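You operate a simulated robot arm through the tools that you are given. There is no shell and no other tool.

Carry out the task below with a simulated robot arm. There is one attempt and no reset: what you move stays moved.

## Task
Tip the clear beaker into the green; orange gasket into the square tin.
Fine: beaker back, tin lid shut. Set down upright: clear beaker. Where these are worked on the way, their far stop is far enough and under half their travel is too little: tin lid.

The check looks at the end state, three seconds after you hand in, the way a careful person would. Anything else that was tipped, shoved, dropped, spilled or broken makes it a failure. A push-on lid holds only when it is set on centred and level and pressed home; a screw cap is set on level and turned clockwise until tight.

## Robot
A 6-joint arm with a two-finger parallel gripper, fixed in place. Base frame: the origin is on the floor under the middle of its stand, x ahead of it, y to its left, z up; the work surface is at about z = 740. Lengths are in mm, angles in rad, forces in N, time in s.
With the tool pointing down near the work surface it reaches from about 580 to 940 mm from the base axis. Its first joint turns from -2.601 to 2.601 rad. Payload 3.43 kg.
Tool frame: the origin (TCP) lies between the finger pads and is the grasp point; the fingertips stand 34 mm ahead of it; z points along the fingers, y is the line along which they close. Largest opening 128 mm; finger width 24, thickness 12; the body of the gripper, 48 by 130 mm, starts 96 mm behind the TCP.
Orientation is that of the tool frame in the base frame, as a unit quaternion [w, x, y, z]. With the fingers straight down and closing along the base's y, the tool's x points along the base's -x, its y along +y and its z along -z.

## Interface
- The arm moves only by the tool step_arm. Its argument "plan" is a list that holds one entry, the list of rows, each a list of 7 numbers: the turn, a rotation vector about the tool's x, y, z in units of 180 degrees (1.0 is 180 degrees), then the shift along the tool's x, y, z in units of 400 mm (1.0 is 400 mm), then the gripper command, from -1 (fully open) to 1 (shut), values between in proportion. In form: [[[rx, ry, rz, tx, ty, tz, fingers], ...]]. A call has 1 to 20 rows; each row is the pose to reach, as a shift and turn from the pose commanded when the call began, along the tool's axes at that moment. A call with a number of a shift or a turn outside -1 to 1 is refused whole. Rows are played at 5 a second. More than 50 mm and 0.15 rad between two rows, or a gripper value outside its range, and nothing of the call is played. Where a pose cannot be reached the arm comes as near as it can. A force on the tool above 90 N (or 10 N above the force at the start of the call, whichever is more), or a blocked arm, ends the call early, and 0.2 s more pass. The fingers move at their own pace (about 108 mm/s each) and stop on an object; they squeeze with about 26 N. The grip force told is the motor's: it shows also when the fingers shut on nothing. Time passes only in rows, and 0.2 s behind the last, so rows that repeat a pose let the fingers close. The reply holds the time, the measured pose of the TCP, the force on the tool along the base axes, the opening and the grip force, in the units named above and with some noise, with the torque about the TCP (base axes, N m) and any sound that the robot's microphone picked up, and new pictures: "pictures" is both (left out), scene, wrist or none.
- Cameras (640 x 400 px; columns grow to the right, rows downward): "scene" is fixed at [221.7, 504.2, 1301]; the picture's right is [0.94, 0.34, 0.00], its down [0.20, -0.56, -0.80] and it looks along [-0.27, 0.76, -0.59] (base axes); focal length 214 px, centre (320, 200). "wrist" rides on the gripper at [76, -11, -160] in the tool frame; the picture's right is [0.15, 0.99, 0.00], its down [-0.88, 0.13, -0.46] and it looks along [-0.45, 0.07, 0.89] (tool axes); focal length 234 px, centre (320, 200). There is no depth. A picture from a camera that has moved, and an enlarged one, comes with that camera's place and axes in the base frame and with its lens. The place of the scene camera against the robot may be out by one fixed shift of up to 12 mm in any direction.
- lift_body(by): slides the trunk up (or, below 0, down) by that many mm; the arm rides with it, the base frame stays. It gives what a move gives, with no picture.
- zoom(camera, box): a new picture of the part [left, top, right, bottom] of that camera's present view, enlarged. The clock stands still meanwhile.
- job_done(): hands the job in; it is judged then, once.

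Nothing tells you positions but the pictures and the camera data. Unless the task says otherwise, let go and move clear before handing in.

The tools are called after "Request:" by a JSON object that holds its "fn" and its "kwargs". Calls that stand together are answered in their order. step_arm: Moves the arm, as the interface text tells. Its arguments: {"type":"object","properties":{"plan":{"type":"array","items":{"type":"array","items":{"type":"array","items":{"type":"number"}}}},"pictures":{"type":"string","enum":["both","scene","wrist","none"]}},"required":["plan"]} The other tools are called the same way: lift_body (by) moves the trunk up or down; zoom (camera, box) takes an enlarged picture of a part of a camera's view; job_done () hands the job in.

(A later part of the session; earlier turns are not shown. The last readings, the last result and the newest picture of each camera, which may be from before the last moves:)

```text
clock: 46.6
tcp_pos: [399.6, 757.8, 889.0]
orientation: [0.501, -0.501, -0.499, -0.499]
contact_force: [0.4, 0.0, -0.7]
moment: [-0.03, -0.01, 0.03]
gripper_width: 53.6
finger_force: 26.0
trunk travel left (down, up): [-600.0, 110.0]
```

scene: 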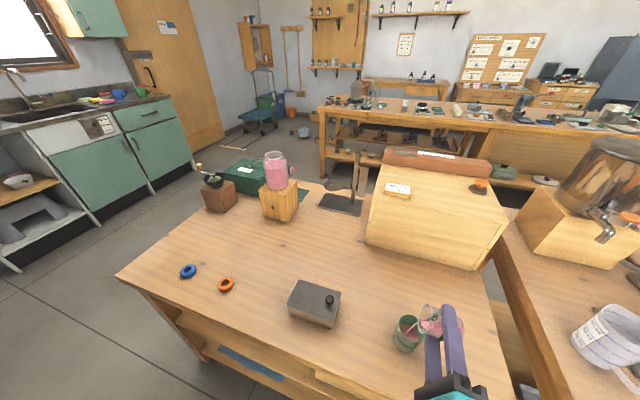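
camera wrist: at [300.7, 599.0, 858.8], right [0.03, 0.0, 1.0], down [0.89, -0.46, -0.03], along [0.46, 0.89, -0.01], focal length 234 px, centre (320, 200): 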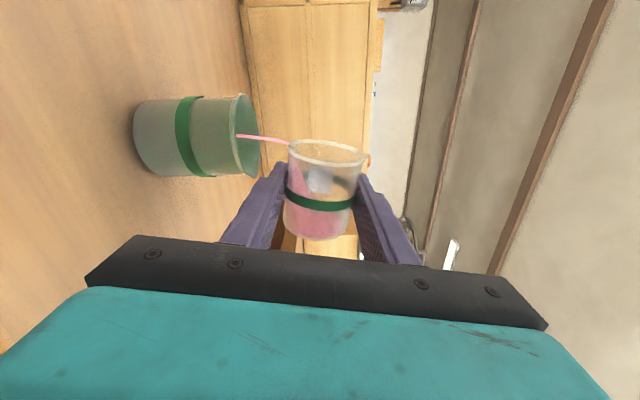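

It is upright again. Now back over its old spot at (455, 752) and down.

Request:
{"fn": "step_arm", "kwargs": {"plan": [[[0, 0, 0, 0, 0.04, -0.01, 1], [0, 0, 0, 0, 0.09, -0.024, 1], [0, 0, 0, 0, 0.138, -0.0365, 1], [0, 0, 0, -0.06, 0.138, -0.0365, 1], [0, 0, 0, -0.13, 0.138, -0.0365, 1], [0, 0, 0, -0.2, 0.138, -0.0365, 1], [0, 0, 0, -0.25, 0.138, -0.0365, 1], [0, 0, 0, -0.275, 0.138, -0.0365, 1], [0, 0, 0, -0.282, 0.138, -0.0365, 1], [0, 0, 0, -0.286, 0.138, -0.0365, 1], [0, 0, 0, -0.286, 0.138, -0.0365, 1]]], "pictures": "both"}}

Request:
{"fn": "zoom", "kwargs": {"camera": "scene", "box": [380, 300, 540, 400]}}

Request:
{"fn": "zoom", "kwargs": {"camera": "wrist", "box": [220, 110, 420, 250]}}

```text
clock: 49.0
tcp_pos: [453.7, 742.5, 773.7]
orientation: [0.502, -0.5, -0.499, -0.499]
contact_force: [0.0, 1.1, -0.8]
moment: [0.01, -0.01, 0.01]
gripper_width: 53.8
finger_force: 25.7
trunk travel left (down, up): [-600.0, 110.0]
camera wrist: at [442.6, 584.2, 851.6], right [0.99, 0.0, 0.14], down [0.13, -0.46, -0.88], along [0.07, 0.89, -0.45], focal length 234 px, centre (320, 200)
```

scene: 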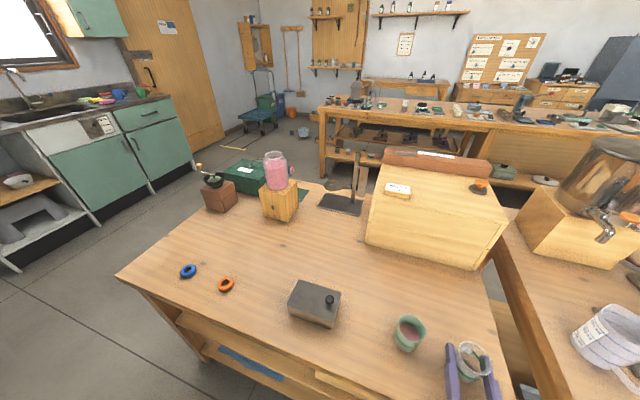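
wrist: 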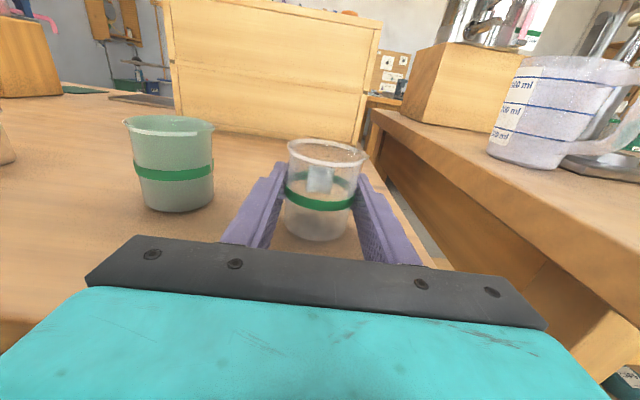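

```text
4.00 times, centred on (460, 350) of scene
camera zoom: at [221.7, 504.2, 1301.0], right [0.94, 0.34, 0.0], down [0.2, -0.56, -0.8], along [-0.27, 0.76, -0.59], focal length 858 px, centre (-240, -400)
```

zoom: 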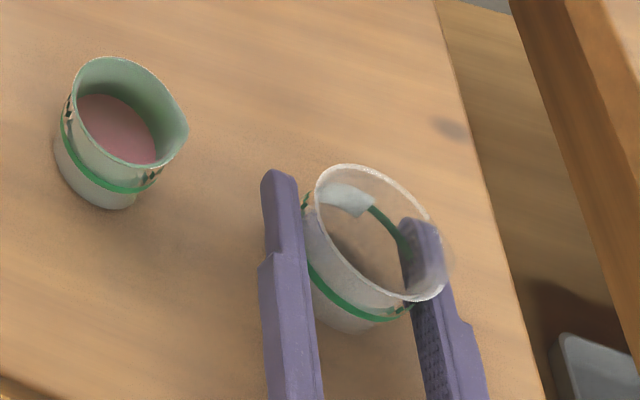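

```text
2.86 times, centred on (320, 180) of wrist
camera zoom: at [442.6, 584.2, 851.6], right [0.99, 0.0, 0.14], down [0.13, -0.46, -0.88], along [0.07, 0.89, -0.45], focal length 669 px, centre (320, 257)
```

zoom: 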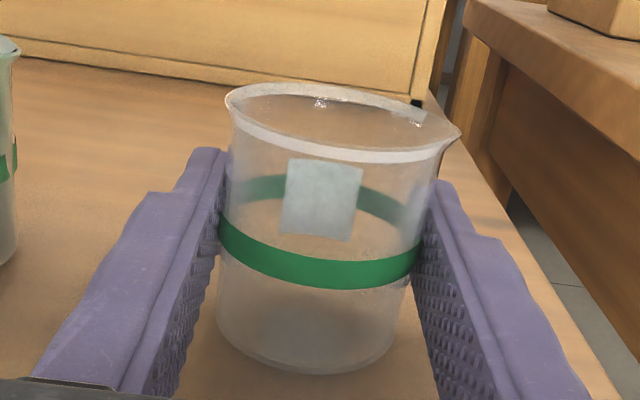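

The beaker hangs just at table height over its old place. I'll ease down until it touches, watching the force.

Request:
{"fn": "step_arm", "kwargs": {"plan": [[[0, 0, 0, -0.0015, 0.001, 0, 1], [0, 0, 0, -0.0025, 0.001, 0, 1], [0, 0, 0, -0.0025, 0.001, 0, 1]]], "pictures": "none"}}

```text
clock: 49.8
tcp_pos: [455.0, 743.5, 774.4]
orientation: [0.502, -0.501, -0.499, -0.499]
contact_force: [0.6, -0.6, 0.2]
moment: [0.0, 0.01, 0.01]
gripper_width: 53.8
finger_force: 26.0
trunk travel left (down, up): [-600.0, 110.0]
```

Request:
{"fn": "step_arm", "kwargs": {"plan": [[[0, 0, 0, -0.0015, 0, 0, 1], [0, 0, 0, -0.0025, 0, 0, 1], [0, 0, 0, -0.0025, 0, 0, 1]]], "pictures": "none"}}

```text
clock: 50.6
tcp_pos: [455.4, 743.3, 774.3]
orientation: [0.501, -0.5, -0.499, -0.5]
contact_force: [0.4, 0.7, 3.5]
moment: [-0.01, -0.12, -0.01]
gripper_width: 53.6
finger_force: 26.4
trunk travel left (down, up): [-600.0, 110.0]
```

The base touches the table (3.5 N). I'll open the fingers and check it stands.

Request:
{"fn": "step_arm", "kwargs": {"plan": [[[0, 0, 0, 0.001, 0, 0, 0.1], [0, 0, 0, 0.001, 0, 0, 0.0], [0, 0, 0, 0.001, 0, 0, -0.2], [0, 0, 0, 0.001, 0, 0, -0.35], [0, 0, 0, 0.001, 0, 0, -0.35]]], "pictures": "wrist"}}

```text
clock: 51.8
tcp_pos: [454.7, 743.2, 774.4]
orientation: [0.501, -0.5, -0.499, -0.499]
contact_force: [0.4, 0.2, -0.1]
moment: [-0.01, -0.01, 0.02]
gripper_width: 86.6
finger_force: 0.1
trunk travel left (down, up): [-600.0, 110.0]
camera wrist: at [443.0, 584.4, 850.2], right [0.99, 0.0, 0.14], down [0.13, -0.46, -0.88], along [0.07, 0.89, -0.45], focal length 234 px, centre (320, 200)
```

wrist: 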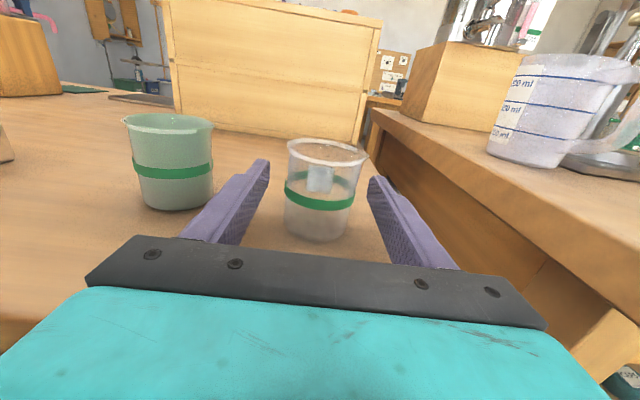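

The beaker stands upright on its old place. I'll back out the way I came and rise.

Request:
{"fn": "step_arm", "kwargs": {"plan": [[[0, 0, 0, 0, 0, -0.04, -0.35], [0, 0, 0, 0, 0, -0.12, -0.35], [0, 0, 0, 0, 0, -0.22, -0.35], [0, 0, 0, 0, 0, -0.325, -0.35], [0, 0, 0, 0.1, 0, -0.325, -0.35], [0, 0, 0, 0.21, 0, -0.325, -0.35], [0, 0, 0, 0.32, 0, -0.325, -0.35], [0, 0, 0, 0.43, 0, -0.325, -0.35], [0, 0, 0, 0.43, 0, -0.325, -0.35]]], "pictures": "wrist"}}

Request:
{"fn": "zoom", "kwargs": {"camera": "scene", "box": [360, 290, 520, 390]}}

```text
clock: 53.8
tcp_pos: [454.9, 614.0, 945.6]
orientation: [0.501, -0.501, -0.499, -0.499]
contact_force: [0.0, 0.2, -0.2]
moment: [0.0, -0.01, -0.01]
gripper_width: 86.5
finger_force: 0.0
trunk travel left (down, up): [-600.0, 110.0]
camera wrist: at [443.4, 454.7, 1022.3], right [0.99, 0.0, 0.14], down [0.13, -0.46, -0.88], along [0.07, 0.89, -0.45], focal length 234 px, centre (320, 200)
```

wrist: 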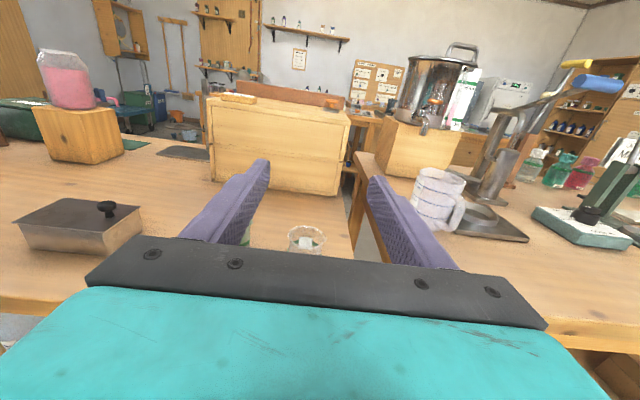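

```text
4.00 times, centred on (440, 340) of scene
camera zoom: at [221.7, 504.2, 1301.0], right [0.94, 0.34, 0.0], down [0.2, -0.56, -0.8], along [-0.27, 0.76, -0.59], focal length 858 px, centre (-160, -360)
```

zoom: 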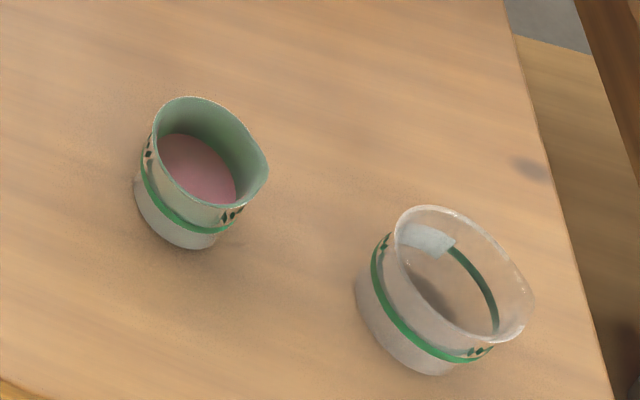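

Both beakers are where they stood: the clear one empty, the green one fuller. Now I turn the gripper down again and move above the tin's knob at (147, 768).

Request:
{"fn": "step_arm", "kwargs": {"plan": [[[0.0241, -0.0241, -0.0241, 0.0023, -0.0481, 0.0241, -0.5], [0.0481, -0.0481, -0.0481, 0.0045, -0.0963, 0.0481, -0.5], [0.0722, -0.0722, -0.0722, 0.0068, -0.1444, 0.0722, -0.5], [0.0962, -0.0962, -0.0962, 0.009, -0.1925, 0.0963, -0.5], [0.1203, -0.1203, -0.1203, 0.0113, -0.2406, 0.1203, -0.5], [0.1444, -0.1444, -0.1444, 0.0135, -0.2888, 0.1444, -0.5], [0.1684, -0.1684, -0.1684, 0.0158, -0.3369, 0.1684, -0.5], [0.1925, -0.1925, -0.1925, 0.018, -0.385, 0.1925, -0.5], [0.2165, -0.2165, -0.2165, 0.0203, -0.4331, 0.2166, -0.5], [0.2406, -0.2406, -0.2406, 0.0225, -0.4813, 0.2406, -0.5], [0.2646, -0.2646, -0.2646, 0.0248, -0.5294, 0.2647, -0.5], [0.2887, -0.2887, -0.2887, 0.027, -0.5775, 0.2888, -0.5], [0.3128, -0.3128, -0.3128, 0.0293, -0.6256, 0.3128, -0.5], [0.3368, -0.3368, -0.3368, 0.0315, -0.6738, 0.3369, -0.5], [0.3609, -0.3609, -0.3609, 0.0338, -0.7219, 0.3609, -0.5], [0.3849, -0.3849, -0.3849, 0.036, -0.77, 0.385, -0.5], [0.3849, -0.3849, -0.3849, 0.036, -0.77, 0.385, -0.5]]], "pictures": "wrist"}}

```text
clock: 57.4
tcp_pos: [148.0, 766.6, 960.3]
orientation: [0.0, 0.0, 1.0, 0.0]
contact_force: [-0.5, -0.1, 0.5]
moment: [0.0, -0.03, -0.03]
gripper_width: 95.9
finger_force: 0.1
trunk travel left (down, up): [-600.0, 110.0]
camera wrist: at [70.5, 756.5, 1120.8], right [-0.15, 0.99, 0.0], down [0.88, 0.13, 0.45], along [0.45, 0.07, -0.89], focal length 234 px, centre (320, 200)
```

wrist: 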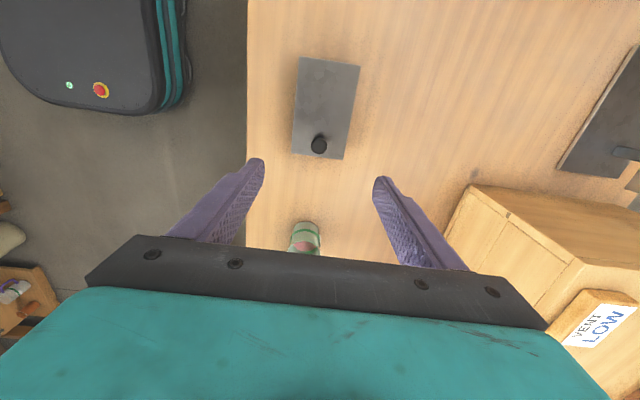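

The knob checks out at (147, 767.5). I'll come down with fingers around its head, tips just above the lid.

Request:
{"fn": "step_arm", "kwargs": {"plan": [[[0, 0, 0, 0.002, 0.0025, 0.08, 0.2], [0, 0, 0, 0.002, 0.0025, 0.17, 0.2], [0, 0, 0, 0.002, 0.0025, 0.25, 0.2], [0, 0, 0, 0.002, 0.0025, 0.3, 0.2], [0, 0, 0, 0.002, 0.0025, 0.325, 0.2], [0, 0, 0, 0.002, 0.0025, 0.325, 0.2]]], "pictures": "both"}}

Request:
{"fn": "zoom", "kwargs": {"camera": "scene", "box": [270, 250, 390, 335]}}

```text
clock: 58.8
tcp_pos: [145.9, 768.0, 829.2]
orientation: [-0.002, 0.0, 1.0, 0.0]
contact_force: [1.2, -0.2, 0.2]
moment: [0.02, 0.01, 0.0]
gripper_width: 51.3
finger_force: 0.2
trunk travel left (down, up): [-600.0, 110.0]
camera wrist: at [70.4, 758.0, 991.0], right [-0.15, 0.99, 0.0], down [0.88, 0.13, 0.45], along [0.45, 0.07, -0.89], focal length 234 px, centre (320, 200)
```

scene: 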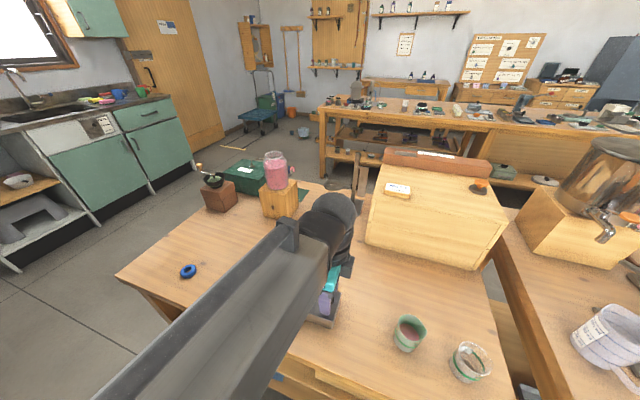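
wrist: 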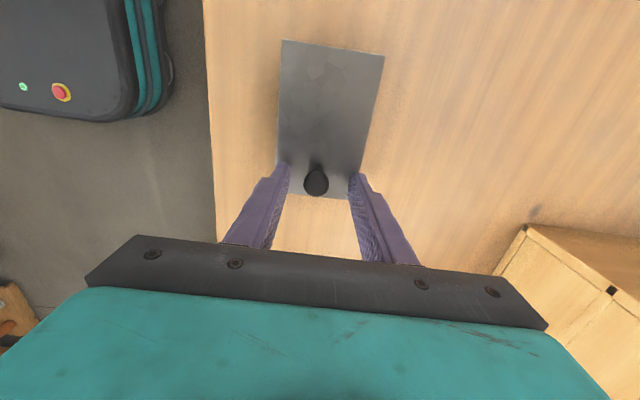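

```text
4.71 times, centred on (330, 292) of scene
camera zoom: at [221.7, 504.2, 1301.0], right [0.94, 0.34, 0.0], down [0.2, -0.56, -0.8], along [-0.27, 0.76, -0.59], focal length 1009 px, centre (273, -235)
```

zoom: 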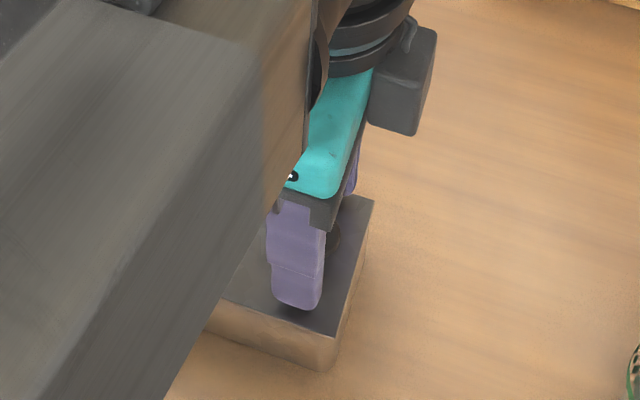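

Fingers straddle the knob. I'll close on it.

Request:
{"fn": "step_arm", "kwargs": {"plan": [[[0, 0, 0, 0, 0, 0, 0.5], [0, 0, 0, 0, 0, 0, 1], [0, 0, 0, 0, 0, 0, 1], [0, 0, 0, 0, 0, 0, 1]]], "pictures": "wrist"}}

Request:
{"fn": "zoom", "kwargs": {"camera": "wrist", "box": [240, 20, 420, 220]}}

```text
clock: 59.8
tcp_pos: [146.2, 768.2, 830.6]
orientation: [-0.001, 0.0, 1.0, 0.0]
contact_force: [-0.3, -2.3, -0.6]
moment: [-0.07, -0.03, 0.04]
gripper_width: 20.5
finger_force: 25.9
trunk travel left (down, up): [-600.0, 110.0]
camera wrist: at [70.3, 757.8, 991.1], right [-0.15, 0.99, 0.0], down [0.88, 0.13, 0.45], along [0.45, 0.07, -0.89], focal length 234 px, centre (320, 200)
```

wrist: 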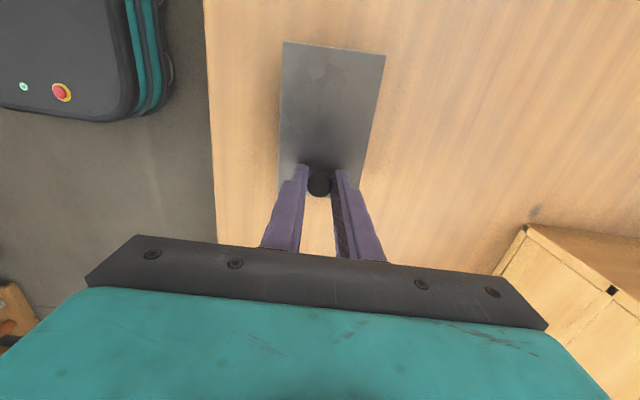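

```text
2.00 times, centred on (330, 120) of wrist
camera zoom: at [70.3, 757.8, 991.1], right [-0.15, 0.99, 0.0], down [0.88, 0.13, 0.45], along [0.45, 0.07, -0.89], focal length 468 px, centre (300, 360)
```

zoom: 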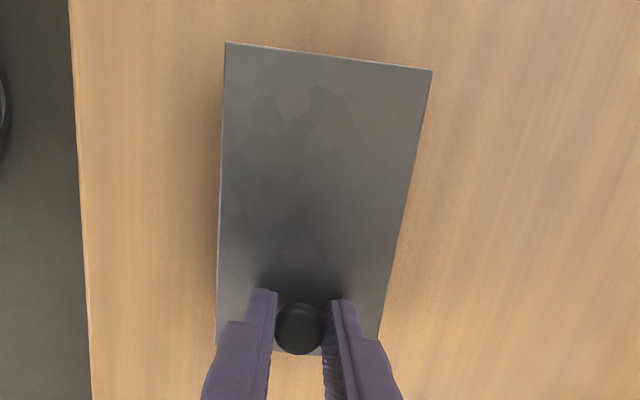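

The knob is held (20.5 mm). A gentle 4 mm lift will show whether the lid hinges, lifts or is held down.

Request:
{"fn": "step_arm", "kwargs": {"plan": [[[0, 0, 0, 0, 0, -0.0025, 1], [0, 0, 0, 0, 0, -0.005, 1], [0, 0, 0, 0, 0, -0.0075, 1], [0, 0, 0, 0, 0, -0.01, 1], [0, 0, 0, 0, 0, -0.01, 1]]], "pictures": "wrist"}}

Request:
{"fn": "zoom", "kwargs": {"camera": "wrist", "box": [240, 20, 420, 220]}}

Request:
{"fn": "zoom", "kwargs": {"camera": "scene", "box": [300, 270, 360, 330]}}

```text
clock: 61.0
tcp_pos: [146.9, 767.8, 835.4]
orientation: [-0.002, 0.0, 1.0, 0.0]
contact_force: [-0.5, 0.9, -3.5]
moment: [0.03, -0.12, 0.0]
gripper_width: 20.7
finger_force: 25.8
trunk travel left (down, up): [-600.0, 110.0]
camera wrist: at [70.3, 758.1, 995.4], right [-0.15, 0.99, 0.0], down [0.88, 0.13, 0.45], along [0.45, 0.07, -0.89], focal length 234 px, centre (320, 200)
```

wrist: 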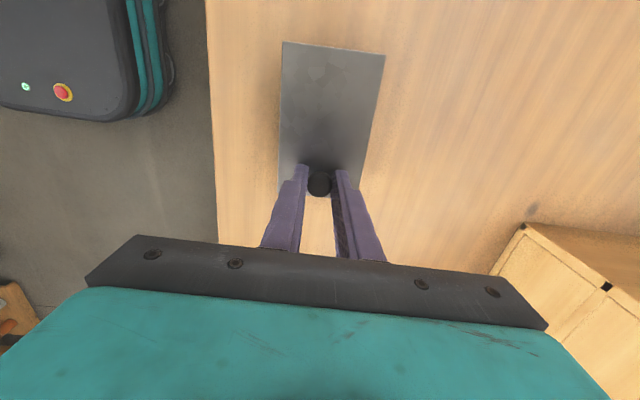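

```text
2.00 times, centred on (330, 120) of wrist
camera zoom: at [70.3, 758.1, 995.4], right [-0.15, 0.99, 0.0], down [0.88, 0.13, 0.45], along [0.45, 0.07, -0.89], focal length 468 px, centre (300, 360)
```

zoom: 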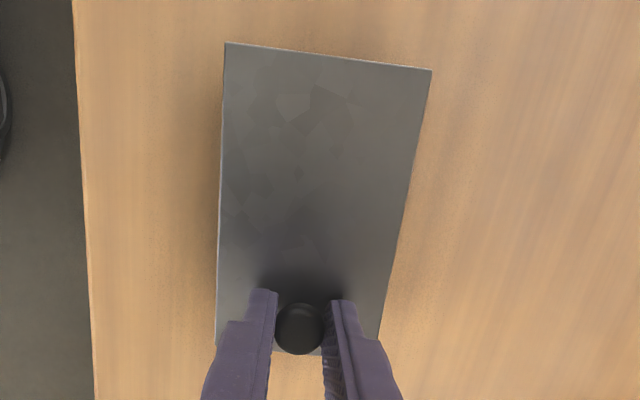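

```text
6.67 times, centred on (330, 300) of scene
camera zoom: at [221.7, 504.2, 1301.0], right [0.94, 0.34, 0.0], down [0.2, -0.56, -0.8], along [-0.27, 0.76, -0.59], focal length 1430 px, centre (253, -467)
```

zoom: 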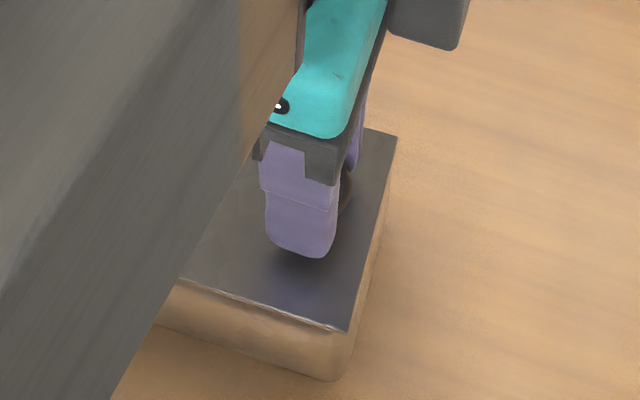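

The whole tin came up with the knob (3.5 N, its weight centred on the tin), so the lid doesn't hinge upward; it must slide. I'll set the tin back down as it was.

Request:
{"fn": "step_arm", "kwargs": {"plan": [[[0, 0, 0, 0, 0, 0.004, 1], [0, 0, 0, 0, 0, 0.007, 1], [0, 0, 0, 0, 0, 0.009, 1], [0, 0, 0, 0, 0, 0.0103, 1], [0, 0, 0, 0, 0, 0.0103, 1]]], "pictures": "wrist"}}

Request:
{"fn": "zoom", "kwargs": {"camera": "scene", "box": [300, 270, 360, 330]}}

```text
clock: 62.2
tcp_pos: [146.9, 767.2, 831.1]
orientation: [-0.002, 0.0, 1.0, 0.0]
contact_force: [-0.5, 0.8, -0.9]
moment: [0.0, 0.09, -0.06]
gripper_width: 20.9
finger_force: 26.2
trunk travel left (down, up): [-600.0, 110.0]
camera wrist: at [69.8, 757.9, 991.3], right [-0.15, 0.99, 0.0], down [0.88, 0.13, 0.45], along [0.45, 0.07, -0.89], focal length 234 px, centre (320, 200)
```

wrist: 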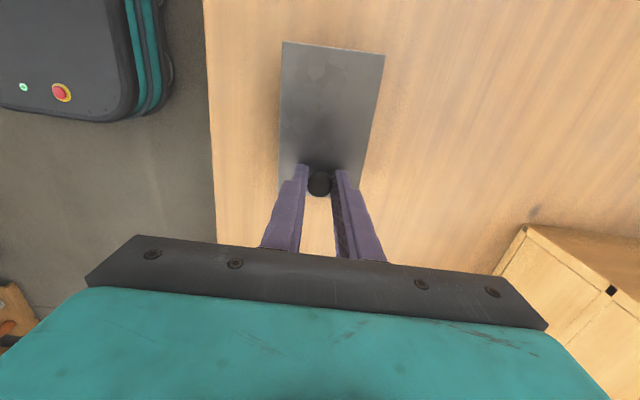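

```text
6.67 times, centred on (330, 300) of scene
camera zoom: at [221.7, 504.2, 1301.0], right [0.94, 0.34, 0.0], down [0.2, -0.56, -0.8], along [-0.27, 0.76, -0.59], focal length 1430 px, centre (253, -467)
```

zoom: 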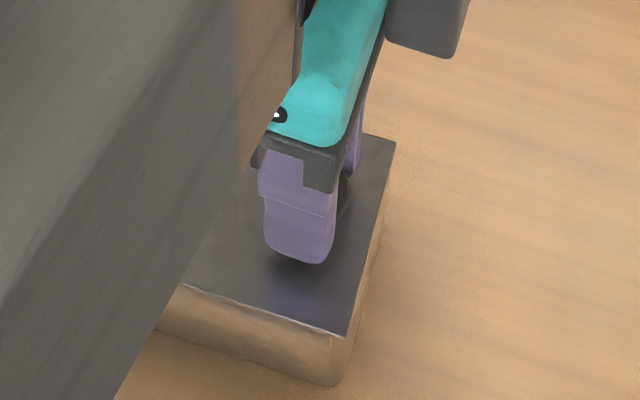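

The tin is back down. Now a gentle 6 mm pull toward +x to see whether the lid slides.

Request:
{"fn": "step_arm", "kwargs": {"plan": [[[0, 0, 0, -0.003, 0, 0, 1], [0, 0, 0, -0.006, 0, 0, 1], [0, 0, 0, -0.009, 0, 0, 1], [0, 0, 0, -0.012, 0, 0, 1], [0, 0, 0, -0.015, 0, 0, 1], [0, 0, 0, -0.015, 0, 0, 1]]], "pictures": "wrist"}}

Request:
{"fn": "zoom", "kwargs": {"camera": "scene", "box": [300, 270, 360, 330]}}

Request:
{"fn": "zoom", "kwargs": {"camera": "wrist", "box": [240, 20, 420, 220]}}

```text
clock: 63.6
tcp_pos: [152.3, 769.4, 830.4]
orientation: [-0.001, 0.001, 1.0, 0.001]
contact_force: [0.2, 1.1, -4.5]
moment: [-0.02, -0.07, 0.01]
gripper_width: 20.6
finger_force: 25.6
trunk travel left (down, up): [-600.0, 110.0]
camera wrist: at [75.9, 758.1, 991.3], right [-0.15, 0.99, 0.0], down [0.88, 0.13, 0.45], along [0.45, 0.07, -0.89], focal length 234 px, centre (320, 200)
```

wrist: 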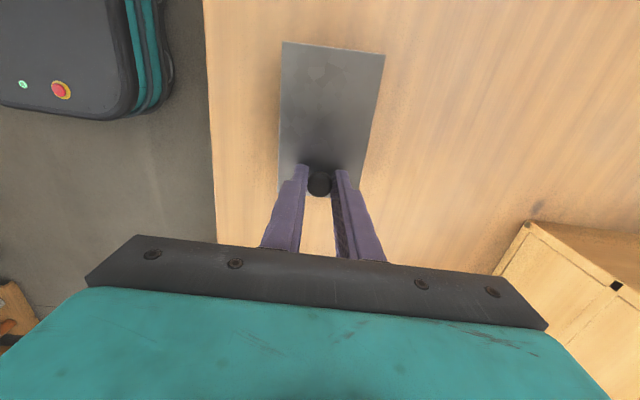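

```text
6.67 times, centred on (330, 300) of scene
camera zoom: at [221.7, 504.2, 1301.0], right [0.94, 0.34, 0.0], down [0.2, -0.56, -0.8], along [-0.27, 0.76, -0.59], focal length 1430 px, centre (253, -467)
```

zoom: 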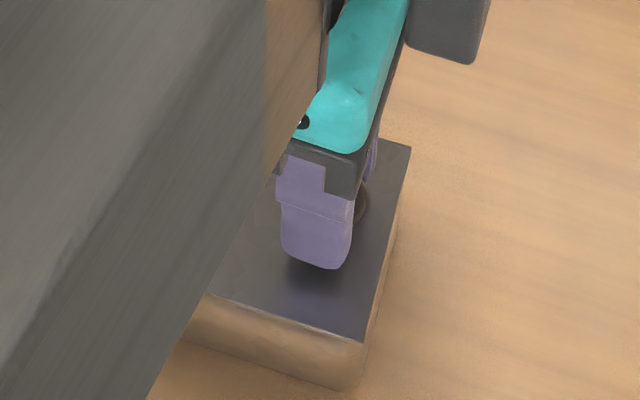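

```text
2.00 times, centred on (330, 120) of wrist
camera zoom: at [75.9, 758.1, 991.3], right [-0.15, 0.99, 0.0], down [0.88, 0.13, 0.45], along [0.45, 0.07, -0.89], focal length 468 px, centre (300, 360)
```

zoom: 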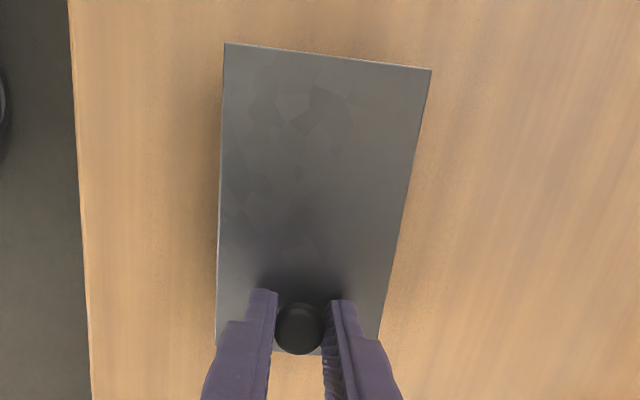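

The tin came along because its weight was still hanging from my grip. I'll bring it back the same 6 mm, then press down lightly so that the table holds it.

Request:
{"fn": "step_arm", "kwargs": {"plan": [[[0, 0, 0, 0.004, 0, 0, 1], [0, 0, 0, 0.008, 0, 0, 1], [0, 0, 0, 0.012, 0, 0, 1], [0, 0, 0, 0.015, 0, 0, 1], [0, 0, 0, 0.015, 0, 0.001, 1], [0, 0, 0, 0.015, 0, 0.002, 1], [0, 0, 0, 0.015, 0, 0.003, 1], [0, 0, 0, 0.015, 0, 0.003, 1]]], "pictures": "none"}}

```text
clock: 65.4
tcp_pos: [145.7, 768.5, 830.5]
orientation: [-0.002, 0.001, 1.0, 0.001]
contact_force: [-0.3, 0.2, 4.7]
moment: [0.02, 0.45, -0.04]
gripper_width: 20.6
finger_force: 26.0
trunk travel left (down, up): [-600.0, 110.0]
```

Request:
{"fn": "step_arm", "kwargs": {"plan": [[[0, 0, 0, 0, 0, 0.0015, 1], [0, 0, 0, 0, 0, 0.003, 1], [0, 0, 0, -0.003, 0, 0.003, 1], [0, 0, 0, -0.006, 0, 0.003, 1], [0, 0, 0, -0.009, 0, 0.003, 1], [0, 0, 0, -0.012, 0, 0.003, 1]]], "pictures": "none"}}

Request:
{"fn": "zoom", "kwargs": {"camera": "scene", "box": [300, 270, 360, 330]}}

Request:
{"fn": "zoom", "kwargs": {"camera": "wrist", "box": [240, 20, 420, 220]}}

```text
clock: 66.8
tcp_pos: [150.3, 767.0, 827.2]
orientation: [-0.002, -0.001, 1.0, 0.001]
contact_force: [-6.2, 0.0, 11.4]
moment: [-0.01, 0.09, -0.01]
gripper_width: 20.8
finger_force: 25.4
trunk travel left (down, up): [-600.0, 110.0]
```

```text
6.67 times, centred on (330, 300) of scene
camera zoom: at [221.7, 504.2, 1301.0], right [0.94, 0.34, 0.0], down [0.2, -0.56, -0.8], along [-0.27, 0.76, -0.59], focal length 1430 px, centre (253, -467)
```

zoom: 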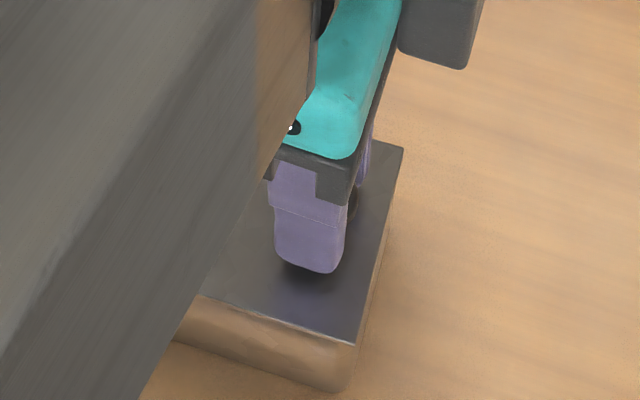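

```text
2.00 times, centred on (330, 120) of wrist
camera zoom: at [74.0, 756.8, 989.6], right [-0.15, 0.99, 0.0], down [0.88, 0.13, 0.45], along [0.45, 0.07, -0.89], focal length 468 px, centre (300, 360)
```

zoom: 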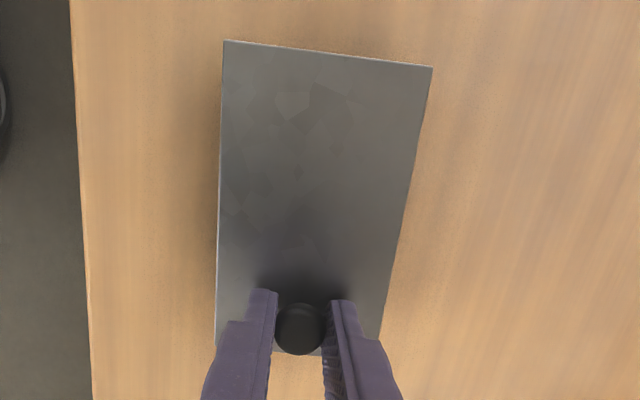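

The push-back (6 N at 11 N of press) is just table friction, so the lid doesn't move toward +x. I'll unload, take the tin back the 4–5 mm, press again and try toward -x.

Request:
{"fn": "step_arm", "kwargs": {"plan": [[[0, 0, 0, 0, 0, -0.003, 1], [0, 0, 0, 0, 0, -0.007, 1], [0, 0, 0, 0.004, 0, -0.0075, 1], [0, 0, 0, 0.008, 0, -0.0075, 1], [0, 0, 0, 0.012, 0, -0.0075, 1], [0, 0, 0, 0.012, 0, -0.003, 1], [0, 0, 0, 0.012, 0, 0.0, 1], [0, 0, 0, 0.012, 0, 0.001, 1], [0, 0, 0, 0.012, 0, 0.001, 1]]], "pictures": "none"}}

Request:
{"fn": "zoom", "kwargs": {"camera": "wrist", "box": [240, 20, 420, 220]}}

Request:
{"fn": "zoom", "kwargs": {"camera": "scene", "box": [310, 290, 350, 335]}}

```text
clock: 68.8
tcp_pos: [145.9, 768.5, 826.8]
orientation: [-0.001, -0.001, 1.0, 0.001]
contact_force: [-0.5, 2.2, 5.7]
moment: [0.06, -0.02, -0.03]
gripper_width: 20.7
finger_force: 25.9
trunk travel left (down, up): [-600.0, 110.0]
```

```text
2.00 times, centred on (330, 120) of wrist
camera zoom: at [69.9, 757.6, 989.4], right [-0.15, 0.99, 0.0], down [0.88, 0.13, 0.45], along [0.45, 0.07, -0.89], focal length 468 px, centre (300, 360)
```

zoom: 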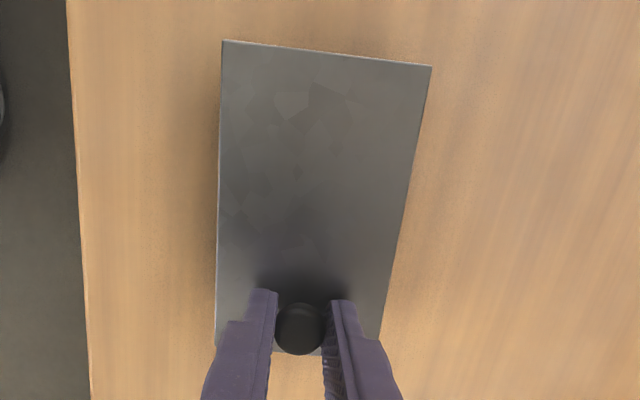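

```text
8.89 times, centred on (330, 312) of scene
camera zoom: at [221.7, 504.2, 1301.0], right [0.94, 0.34, 0.0], down [0.2, -0.56, -0.8], along [-0.27, 0.76, -0.59], focal length 1906 px, centre (231, -800)
```

zoom: 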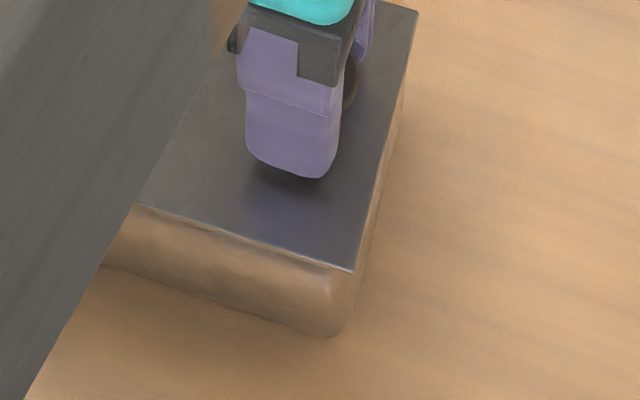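

Now pressed lightly at the original place. Test: 6 mm toward -x.

Request:
{"fn": "step_arm", "kwargs": {"plan": [[[0, 0, 0, 0, 0, 0.001, 1], [0, 0, 0, 0, 0, 0.002, 1], [0, 0, 0, 0.003, 0, 0.002, 1], [0, 0, 0, 0.006, 0, 0.002, 1], [0, 0, 0, 0.009, 0, 0.002, 1], [0, 0, 0, 0.012, 0, 0.002, 1], [0, 0, 0, 0.015, 0, 0.002, 1]]], "pictures": "none"}}

Request:
{"fn": "zoom", "kwargs": {"camera": "scene", "box": [310, 290, 350, 335]}}

Request:
{"fn": "zoom", "kwargs": {"camera": "wrist", "box": [240, 20, 420, 220]}}

```text
clock: 70.4
tcp_pos: [140.1, 768.0, 828.4]
orientation: [-0.002, 0.0, 1.0, 0.001]
contact_force: [0.5, 6.4, 17.9]
moment: [0.21, -0.08, -0.01]
gripper_width: 20.7
finger_force: 26.0
trunk travel left (down, up): [-600.0, 110.0]
```

```text
8.89 times, centred on (330, 312) of scene
camera zoom: at [221.7, 504.2, 1301.0], right [0.94, 0.34, 0.0], down [0.2, -0.56, -0.8], along [-0.27, 0.76, -0.59], focal length 1906 px, centre (231, -800)
```

zoom: 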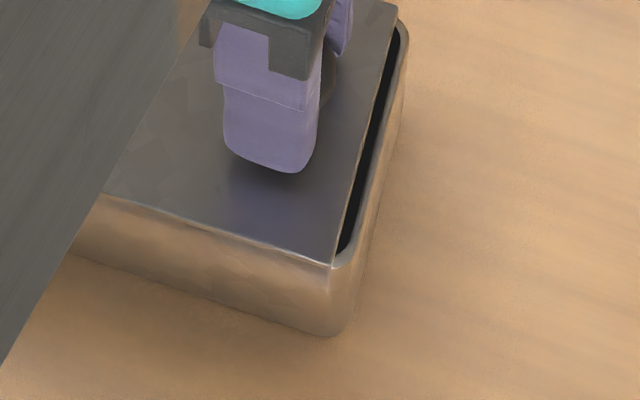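

```text
2.00 times, centred on (330, 120) of wrist
camera zoom: at [63.7, 757.2, 988.6], right [-0.15, 0.99, 0.0], down [0.88, 0.13, 0.45], along [0.45, 0.07, -0.89], focal length 468 px, centre (300, 360)
```

zoom: 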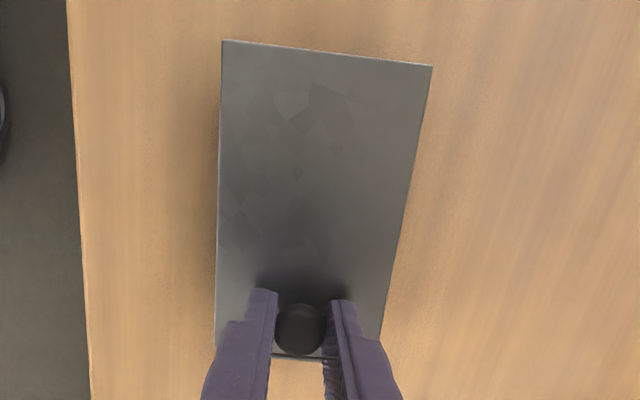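

That's it: the lid slides toward -x (the gap opens at the +x end, the tin stays put). I'll go on sliding it in measured steps.

Request:
{"fn": "step_arm", "kwargs": {"plan": [[[0, 0, 0, 0.01, 0, -0.001, 1], [0, 0, 0, 0.025, 0, -0.001, 1], [0, 0, 0, 0.04, 0, -0.001, 1], [0, 0, 0, 0.055, 0, -0.001, 1], [0, 0, 0, 0.07, 0, -0.001, 1], [0, 0, 0, 0.085, 0, -0.001, 1], [0, 0, 0, 0.1, 0, -0.001, 1], [0, 0, 0, 0.1, 0, -0.001, 1]]], "pictures": "wrist"}}

Request:
{"fn": "zoom", "kwargs": {"camera": "scene", "box": [290, 275, 350, 335]}}

```text
clock: 72.2
tcp_pos: [102.5, 768.4, 827.3]
orientation: [-0.003, 0.0, 1.0, 0.0]
contact_force: [0.5, -2.6, 2.6]
moment: [-0.12, -0.06, -0.03]
gripper_width: 20.4
finger_force: 25.9
trunk travel left (down, up): [-600.0, 110.0]
camera wrist: at [23.7, 757.5, 988.5], right [-0.15, 0.99, 0.0], down [0.88, 0.13, 0.45], along [0.45, 0.07, -0.89], focal length 234 px, centre (320, 200)
```

wrist: 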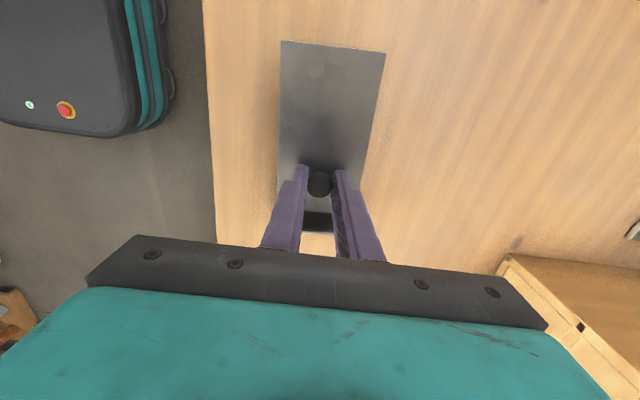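

```text
6.67 times, centred on (320, 305) of scene
camera zoom: at [221.7, 504.2, 1301.0], right [0.94, 0.34, 0.0], down [0.2, -0.56, -0.8], along [-0.27, 0.76, -0.59], focal length 1430 px, centre (320, -500)
```

zoom: 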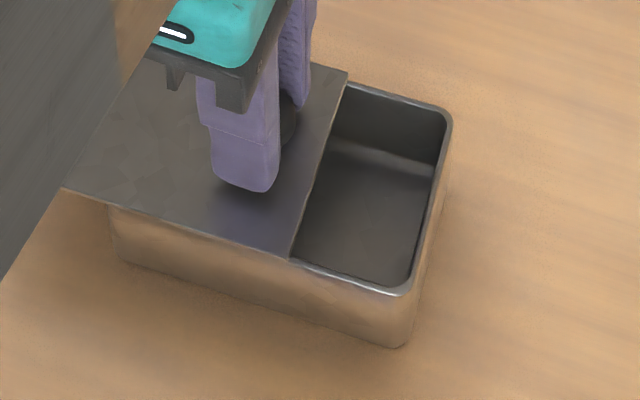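

The tin is opening and hasn't moved. Continuing toward the far stop.

Request:
{"fn": "step_arm", "kwargs": {"plan": [[[0, 0, 0, 0.01, 0, 0.0005, 1], [0, 0, 0, 0.02, 0, 0.001, 1], [0, 0, 0, 0.035, 0, 0.001, 1], [0, 0, 0, 0.05, 0, 0.001, 1], [0, 0, 0, 0.06, 0, 0.001, 1], [0, 0, 0, 0.06, 0, 0.001, 1]]], "pictures": "none"}}

Request:
{"fn": "zoom", "kwargs": {"camera": "scene", "box": [290, 275, 350, 335]}}

```text
clock: 73.6
tcp_pos: [76.3, 768.1, 828.1]
orientation: [-0.002, 0.0, 1.0, 0.0]
contact_force: [0.8, -2.1, 2.3]
moment: [-0.07, -0.07, -0.04]
gripper_width: 20.8
finger_force: 25.5
trunk travel left (down, up): [-600.0, 110.0]
```

```text
6.67 times, centred on (320, 305) of scene
camera zoom: at [221.7, 504.2, 1301.0], right [0.94, 0.34, 0.0], down [0.2, -0.56, -0.8], along [-0.27, 0.76, -0.59], focal length 1430 px, centre (320, -500)
```

zoom: 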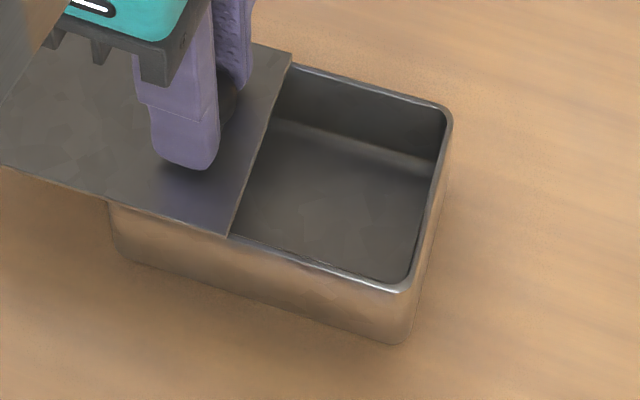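

About 70 mm open and the tin is still in place. A bit further, to find the stop.

Request:
{"fn": "step_arm", "kwargs": {"plan": [[[0, 0, 0, 0.01, 0, 0.0005, 1], [0, 0, 0, 0.02, 0, 0.0005, 1], [0, 0, 0, 0.03, 0, 0.0005, 1], [0, 0, 0, 0.03, 0, 0.0005, 1]]], "pictures": "none"}}

Request:
{"fn": "zoom", "kwargs": {"camera": "scene", "box": [280, 270, 350, 335]}}

```text
clock: 74.6
tcp_pos: [63.2, 767.9, 827.5]
orientation: [-0.003, 0.0, 1.0, 0.0]
contact_force: [-0.2, -3.4, 2.7]
moment: [-0.09, -0.09, -0.01]
gripper_width: 21.0
finger_force: 25.6
trunk travel left (down, up): [-600.0, 110.0]
```

```text
6.15 times, centred on (315, 302) of scene
camera zoom: at [221.7, 504.2, 1301.0], right [0.94, 0.34, 0.0], down [0.2, -0.56, -0.8], along [-0.27, 0.76, -0.59], focal length 1320 px, centre (351, -431)
```

zoom: 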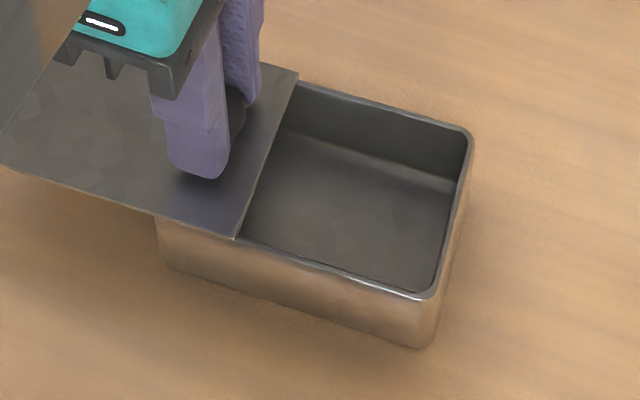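

No stop yet and no resistance. I'll give it another 12 mm for a good wide opening.

Request:
{"fn": "step_arm", "kwargs": {"plan": [[[0, 0, 0, 0.01, 0, 0.0005, 1], [0, 0, 0, 0.02, 0, 0.0005, 1], [0, 0, 0, 0.03, 0, 0.0005, 1], [0, 0, 0, 0.03, 0, 0.0005, 1]]], "pictures": "none"}}

Request:
{"fn": "zoom", "kwargs": {"camera": "scene", "box": [280, 270, 350, 335]}}

```text
clock: 75.6
tcp_pos: [51.5, 768.9, 827.9]
orientation: [-0.003, 0.0, 1.0, 0.001]
contact_force: [5.0, 1.1, 7.0]
moment: [0.03, -0.11, 0.01]
gripper_width: 20.8
finger_force: 25.6
trunk travel left (down, up): [-600.0, 110.0]
```

```text
6.15 times, centred on (315, 302) of scene
camera zoom: at [221.7, 504.2, 1301.0], right [0.94, 0.34, 0.0], down [0.2, -0.56, -0.8], along [-0.27, 0.76, -0.59], focal length 1320 px, centre (351, -431)
```

zoom: 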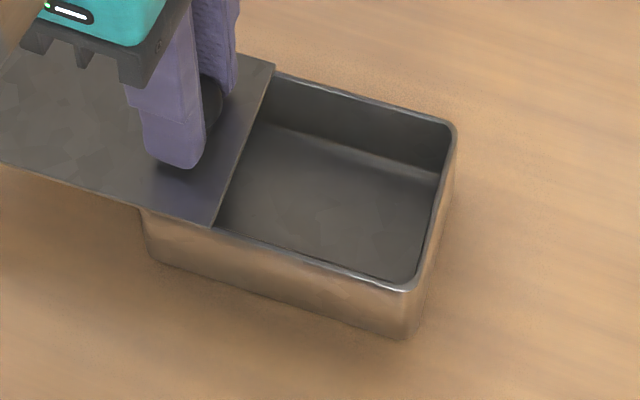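

The lid reached its stop at about 88 mm; the tin itself was nudged roughly 6 mm toward -x, which I'll undo when closing. I'll relax the push, let go of the knob and rise.

Request:
{"fn": "step_arm", "kwargs": {"plan": [[[0, 0, 0, -0.002, 0, -0.001, 1], [0, 0, 0, -0.002, 0, -0.001, 0.6], [0, 0, 0, -0.002, 0, -0.001, 0.2], [0, 0, 0, -0.002, 0, -0.001, 0.2], [0, 0, 0, -0.002, 0, -0.08, 0.2], [0, 0, 0, -0.002, 0, -0.2, 0.2], [0, 0, 0, -0.002, 0, -0.32, 0.2], [0, 0, 0, -0.002, 0, -0.32, 0.2]]], "pictures": "both"}}

Request:
{"fn": "zoom", "kwargs": {"camera": "wrist", "box": [220, 80, 420, 240]}}

```text
clock: 77.4
tcp_pos: [52.5, 768.6, 955.6]
orientation: [-0.002, 0.0, 1.0, 0.001]
contact_force: [-0.2, -1.0, 0.9]
moment: [-0.01, -0.01, 0.0]
gripper_width: 51.2
finger_force: 0.0
trunk travel left (down, up): [-600.0, 110.0]
camera wrist: at [-23.5, 758.1, 1116.6], right [-0.15, 0.99, 0.0], down [0.88, 0.13, 0.45], along [0.45, 0.07, -0.89], focal length 234 px, centre (320, 200)
```

scene: 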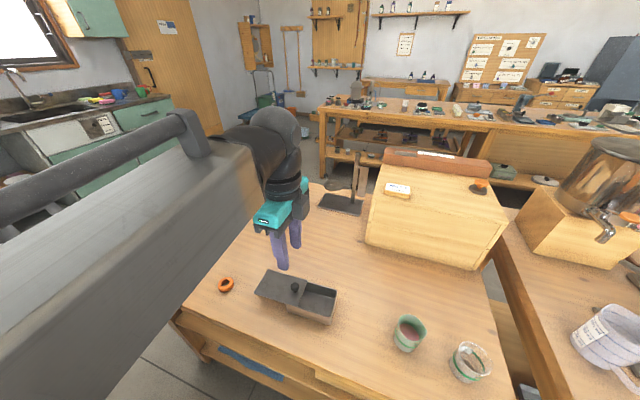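
wrist: 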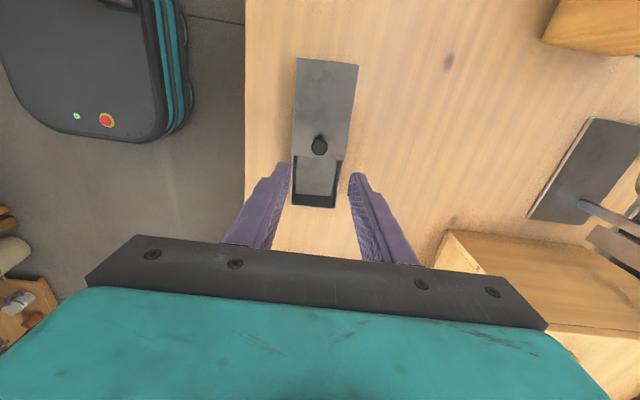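

```text
2.50 times, centred on (320, 160) of wrist
camera zoom: at [-23.5, 758.1, 1116.6], right [-0.15, 0.99, 0.0], down [0.88, 0.13, 0.45], along [0.45, 0.07, -0.89], focal length 585 px, centre (320, 300)
```

zoom: 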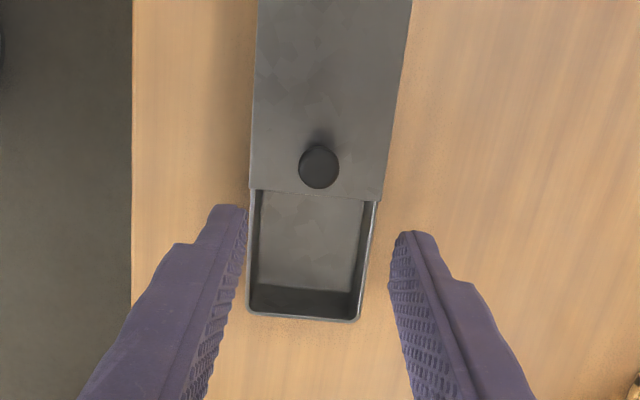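

The tin is open; its opening is about 83 × 70 mm, centred near (115.5, 772.5), and the tin now sits yawed by about 3°. Next I'll go over the orange gasket with the fingers turned to close along x.

Request:
{"fn": "step_arm", "kwargs": {"plan": [[[0, 0, -0.0417, 0.0433, -0.0058, 0.0053, -0.25], [0, 0, -0.0833, 0.0865, -0.0115, 0.0107, -0.25], [0, 0, -0.125, 0.1298, -0.0173, 0.016, -0.25], [0, 0, -0.1667, 0.173, -0.023, 0.0213, -0.25], [0, 0, -0.2083, 0.2163, -0.0288, 0.0267, -0.25], [0, 0, -0.25, 0.2595, -0.0345, 0.032, -0.25], [0, 0, -0.2917, 0.3028, -0.0403, 0.0373, -0.25], [0, 0, -0.3333, 0.346, -0.046, 0.0427, -0.25], [0, 0, -0.375, 0.3893, -0.0518, 0.048, -0.25], [0, 0, -0.4167, 0.4325, -0.0575, 0.0533, -0.25], [0, 0, -0.4583, 0.4758, -0.0633, 0.0587, -0.25], [0, 0, -0.5, 0.519, -0.069, 0.064, -0.25], [0, 0, -0.5, 0.519, -0.069, 0.064, -0.25]]], "pictures": "both"}}

```text
clock: 80.2
tcp_pos: [-154.4, 740.8, 930.0]
orientation: [0.002, 0.708, -0.706, -0.001]
contact_force: [-0.9, 0.1, -0.4]
moment: [0.02, 0.0, 0.02]
gripper_width: 79.9
finger_force: 0.1
trunk travel left (down, up): [-600.0, 110.0]
camera wrist: at [-143.6, 665.0, 1090.8], right [-0.99, -0.15, 0.0], down [-0.13, 0.88, 0.46], along [-0.07, 0.45, -0.89], focal length 234 px, centre (320, 200)
```

scene: 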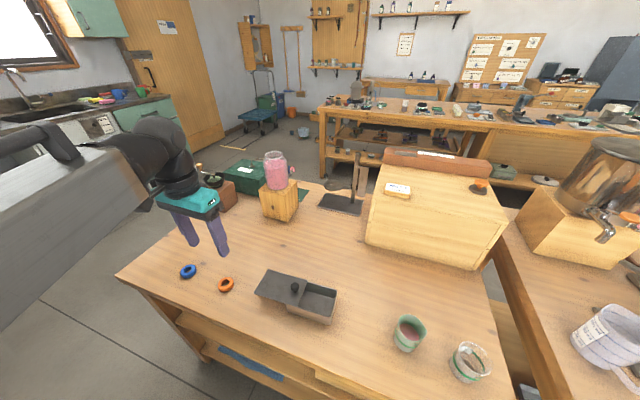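
wrist: 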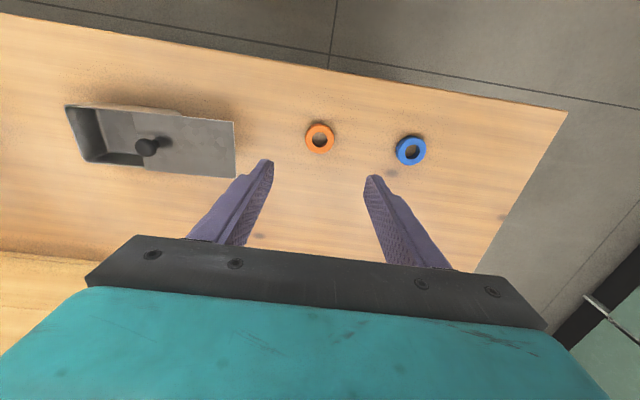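

Request:
{"fn": "zoom", "kwargs": {"camera": "wrist", "box": [270, 100, 390, 180]}}

Request:
{"fn": "zoom", "kwargs": {"camera": "wrist", "box": [50, 80, 250, 200]}}

```text
5.00 times, centred on (330, 140) of wrist
camera zoom: at [-143.6, 665.0, 1090.8], right [-0.99, -0.15, 0.0], down [-0.13, 0.88, 0.46], along [-0.07, 0.45, -0.89], focal length 1171 px, centre (270, 500)
```

zoom: 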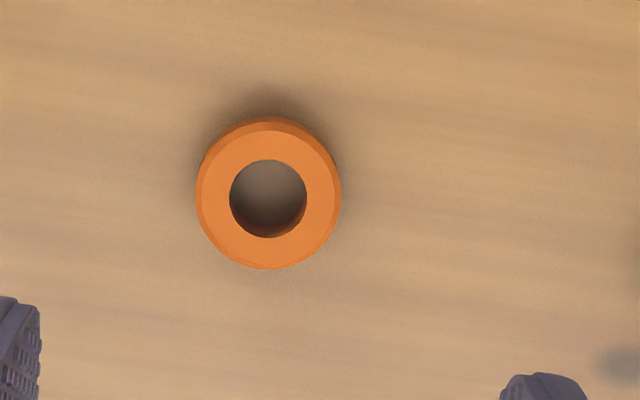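

```text
3.20 times, centred on (150, 140) of wrist
camera zoom: at [-143.6, 665.0, 1090.8], right [-0.99, -0.15, 0.0], down [-0.13, 0.88, 0.46], along [-0.07, 0.45, -0.89], focal length 749 px, centre (864, 392)
```

zoom: 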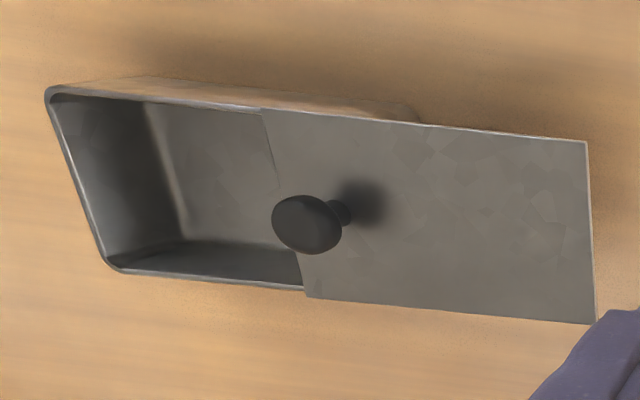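

The orange gasket is centred at (-155.4, 740.6), 42 mm across; the blue one is 135 mm away, well clear. I'll descend around the orange one.

Request:
{"fn": "step_arm", "kwargs": {"plan": [[[0, 0, 0, 0, 0.0025, 0.09, -0.25], [0, 0, 0, 0, 0.0025, 0.19, -0.25], [0, 0, 0, 0, 0.0025, 0.28, -0.25], [0, 0, 0, 0, 0.0025, 0.34, -0.1], [0, 0, 0, 0, 0.0025, 0.37, 0.0], [0, 0, 0, 0, 0.0025, 0.3825, 0.0], [0, 0, 0, 0, 0.0025, 0.3825, 0.0]]], "pictures": "wrist"}}

Request:
{"fn": "zoom", "kwargs": {"camera": "wrist", "box": [250, 120, 390, 250]}}

```text
clock: 81.8
tcp_pos: [-155.7, 741.1, 776.7]
orientation: [-0.001, -0.707, 0.707, 0.0]
contact_force: [0.0, -0.2, -0.6]
moment: [-0.01, 0.01, 0.02]
gripper_width: 64.0
finger_force: 0.1
trunk travel left (down, up): [-600.0, 110.0]
camera wrist: at [-145.2, 665.2, 937.2], right [-0.99, -0.15, 0.0], down [-0.13, 0.88, 0.46], along [-0.07, 0.45, -0.89], focal length 234 px, centre (320, 200)
```

wrist: 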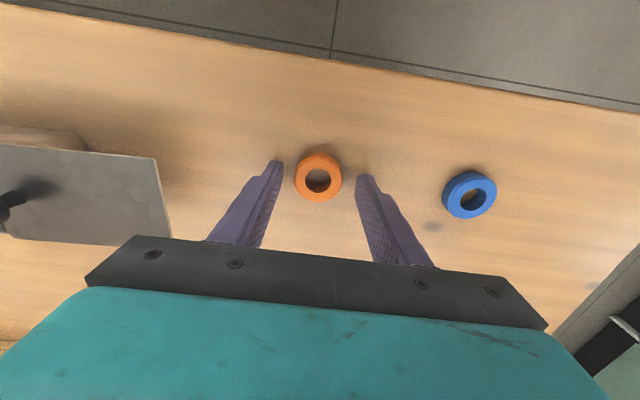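

```text
3.08 times, centred on (320, 185) of wrist
camera zoom: at [-145.2, 665.2, 937.2], right [-0.99, -0.15, 0.0], down [-0.13, 0.88, 0.46], along [-0.07, 0.45, -0.89], focal length 720 px, centre (320, 246)
```

zoom: 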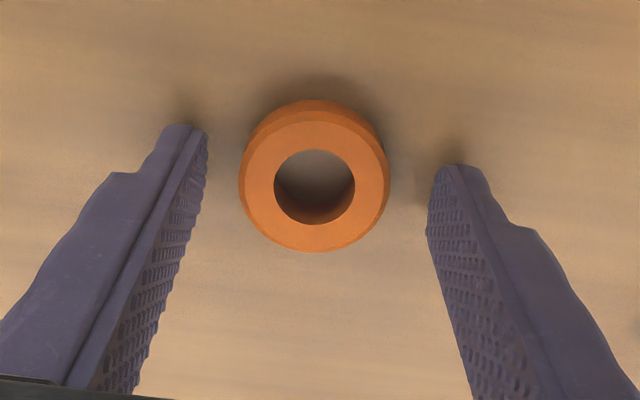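

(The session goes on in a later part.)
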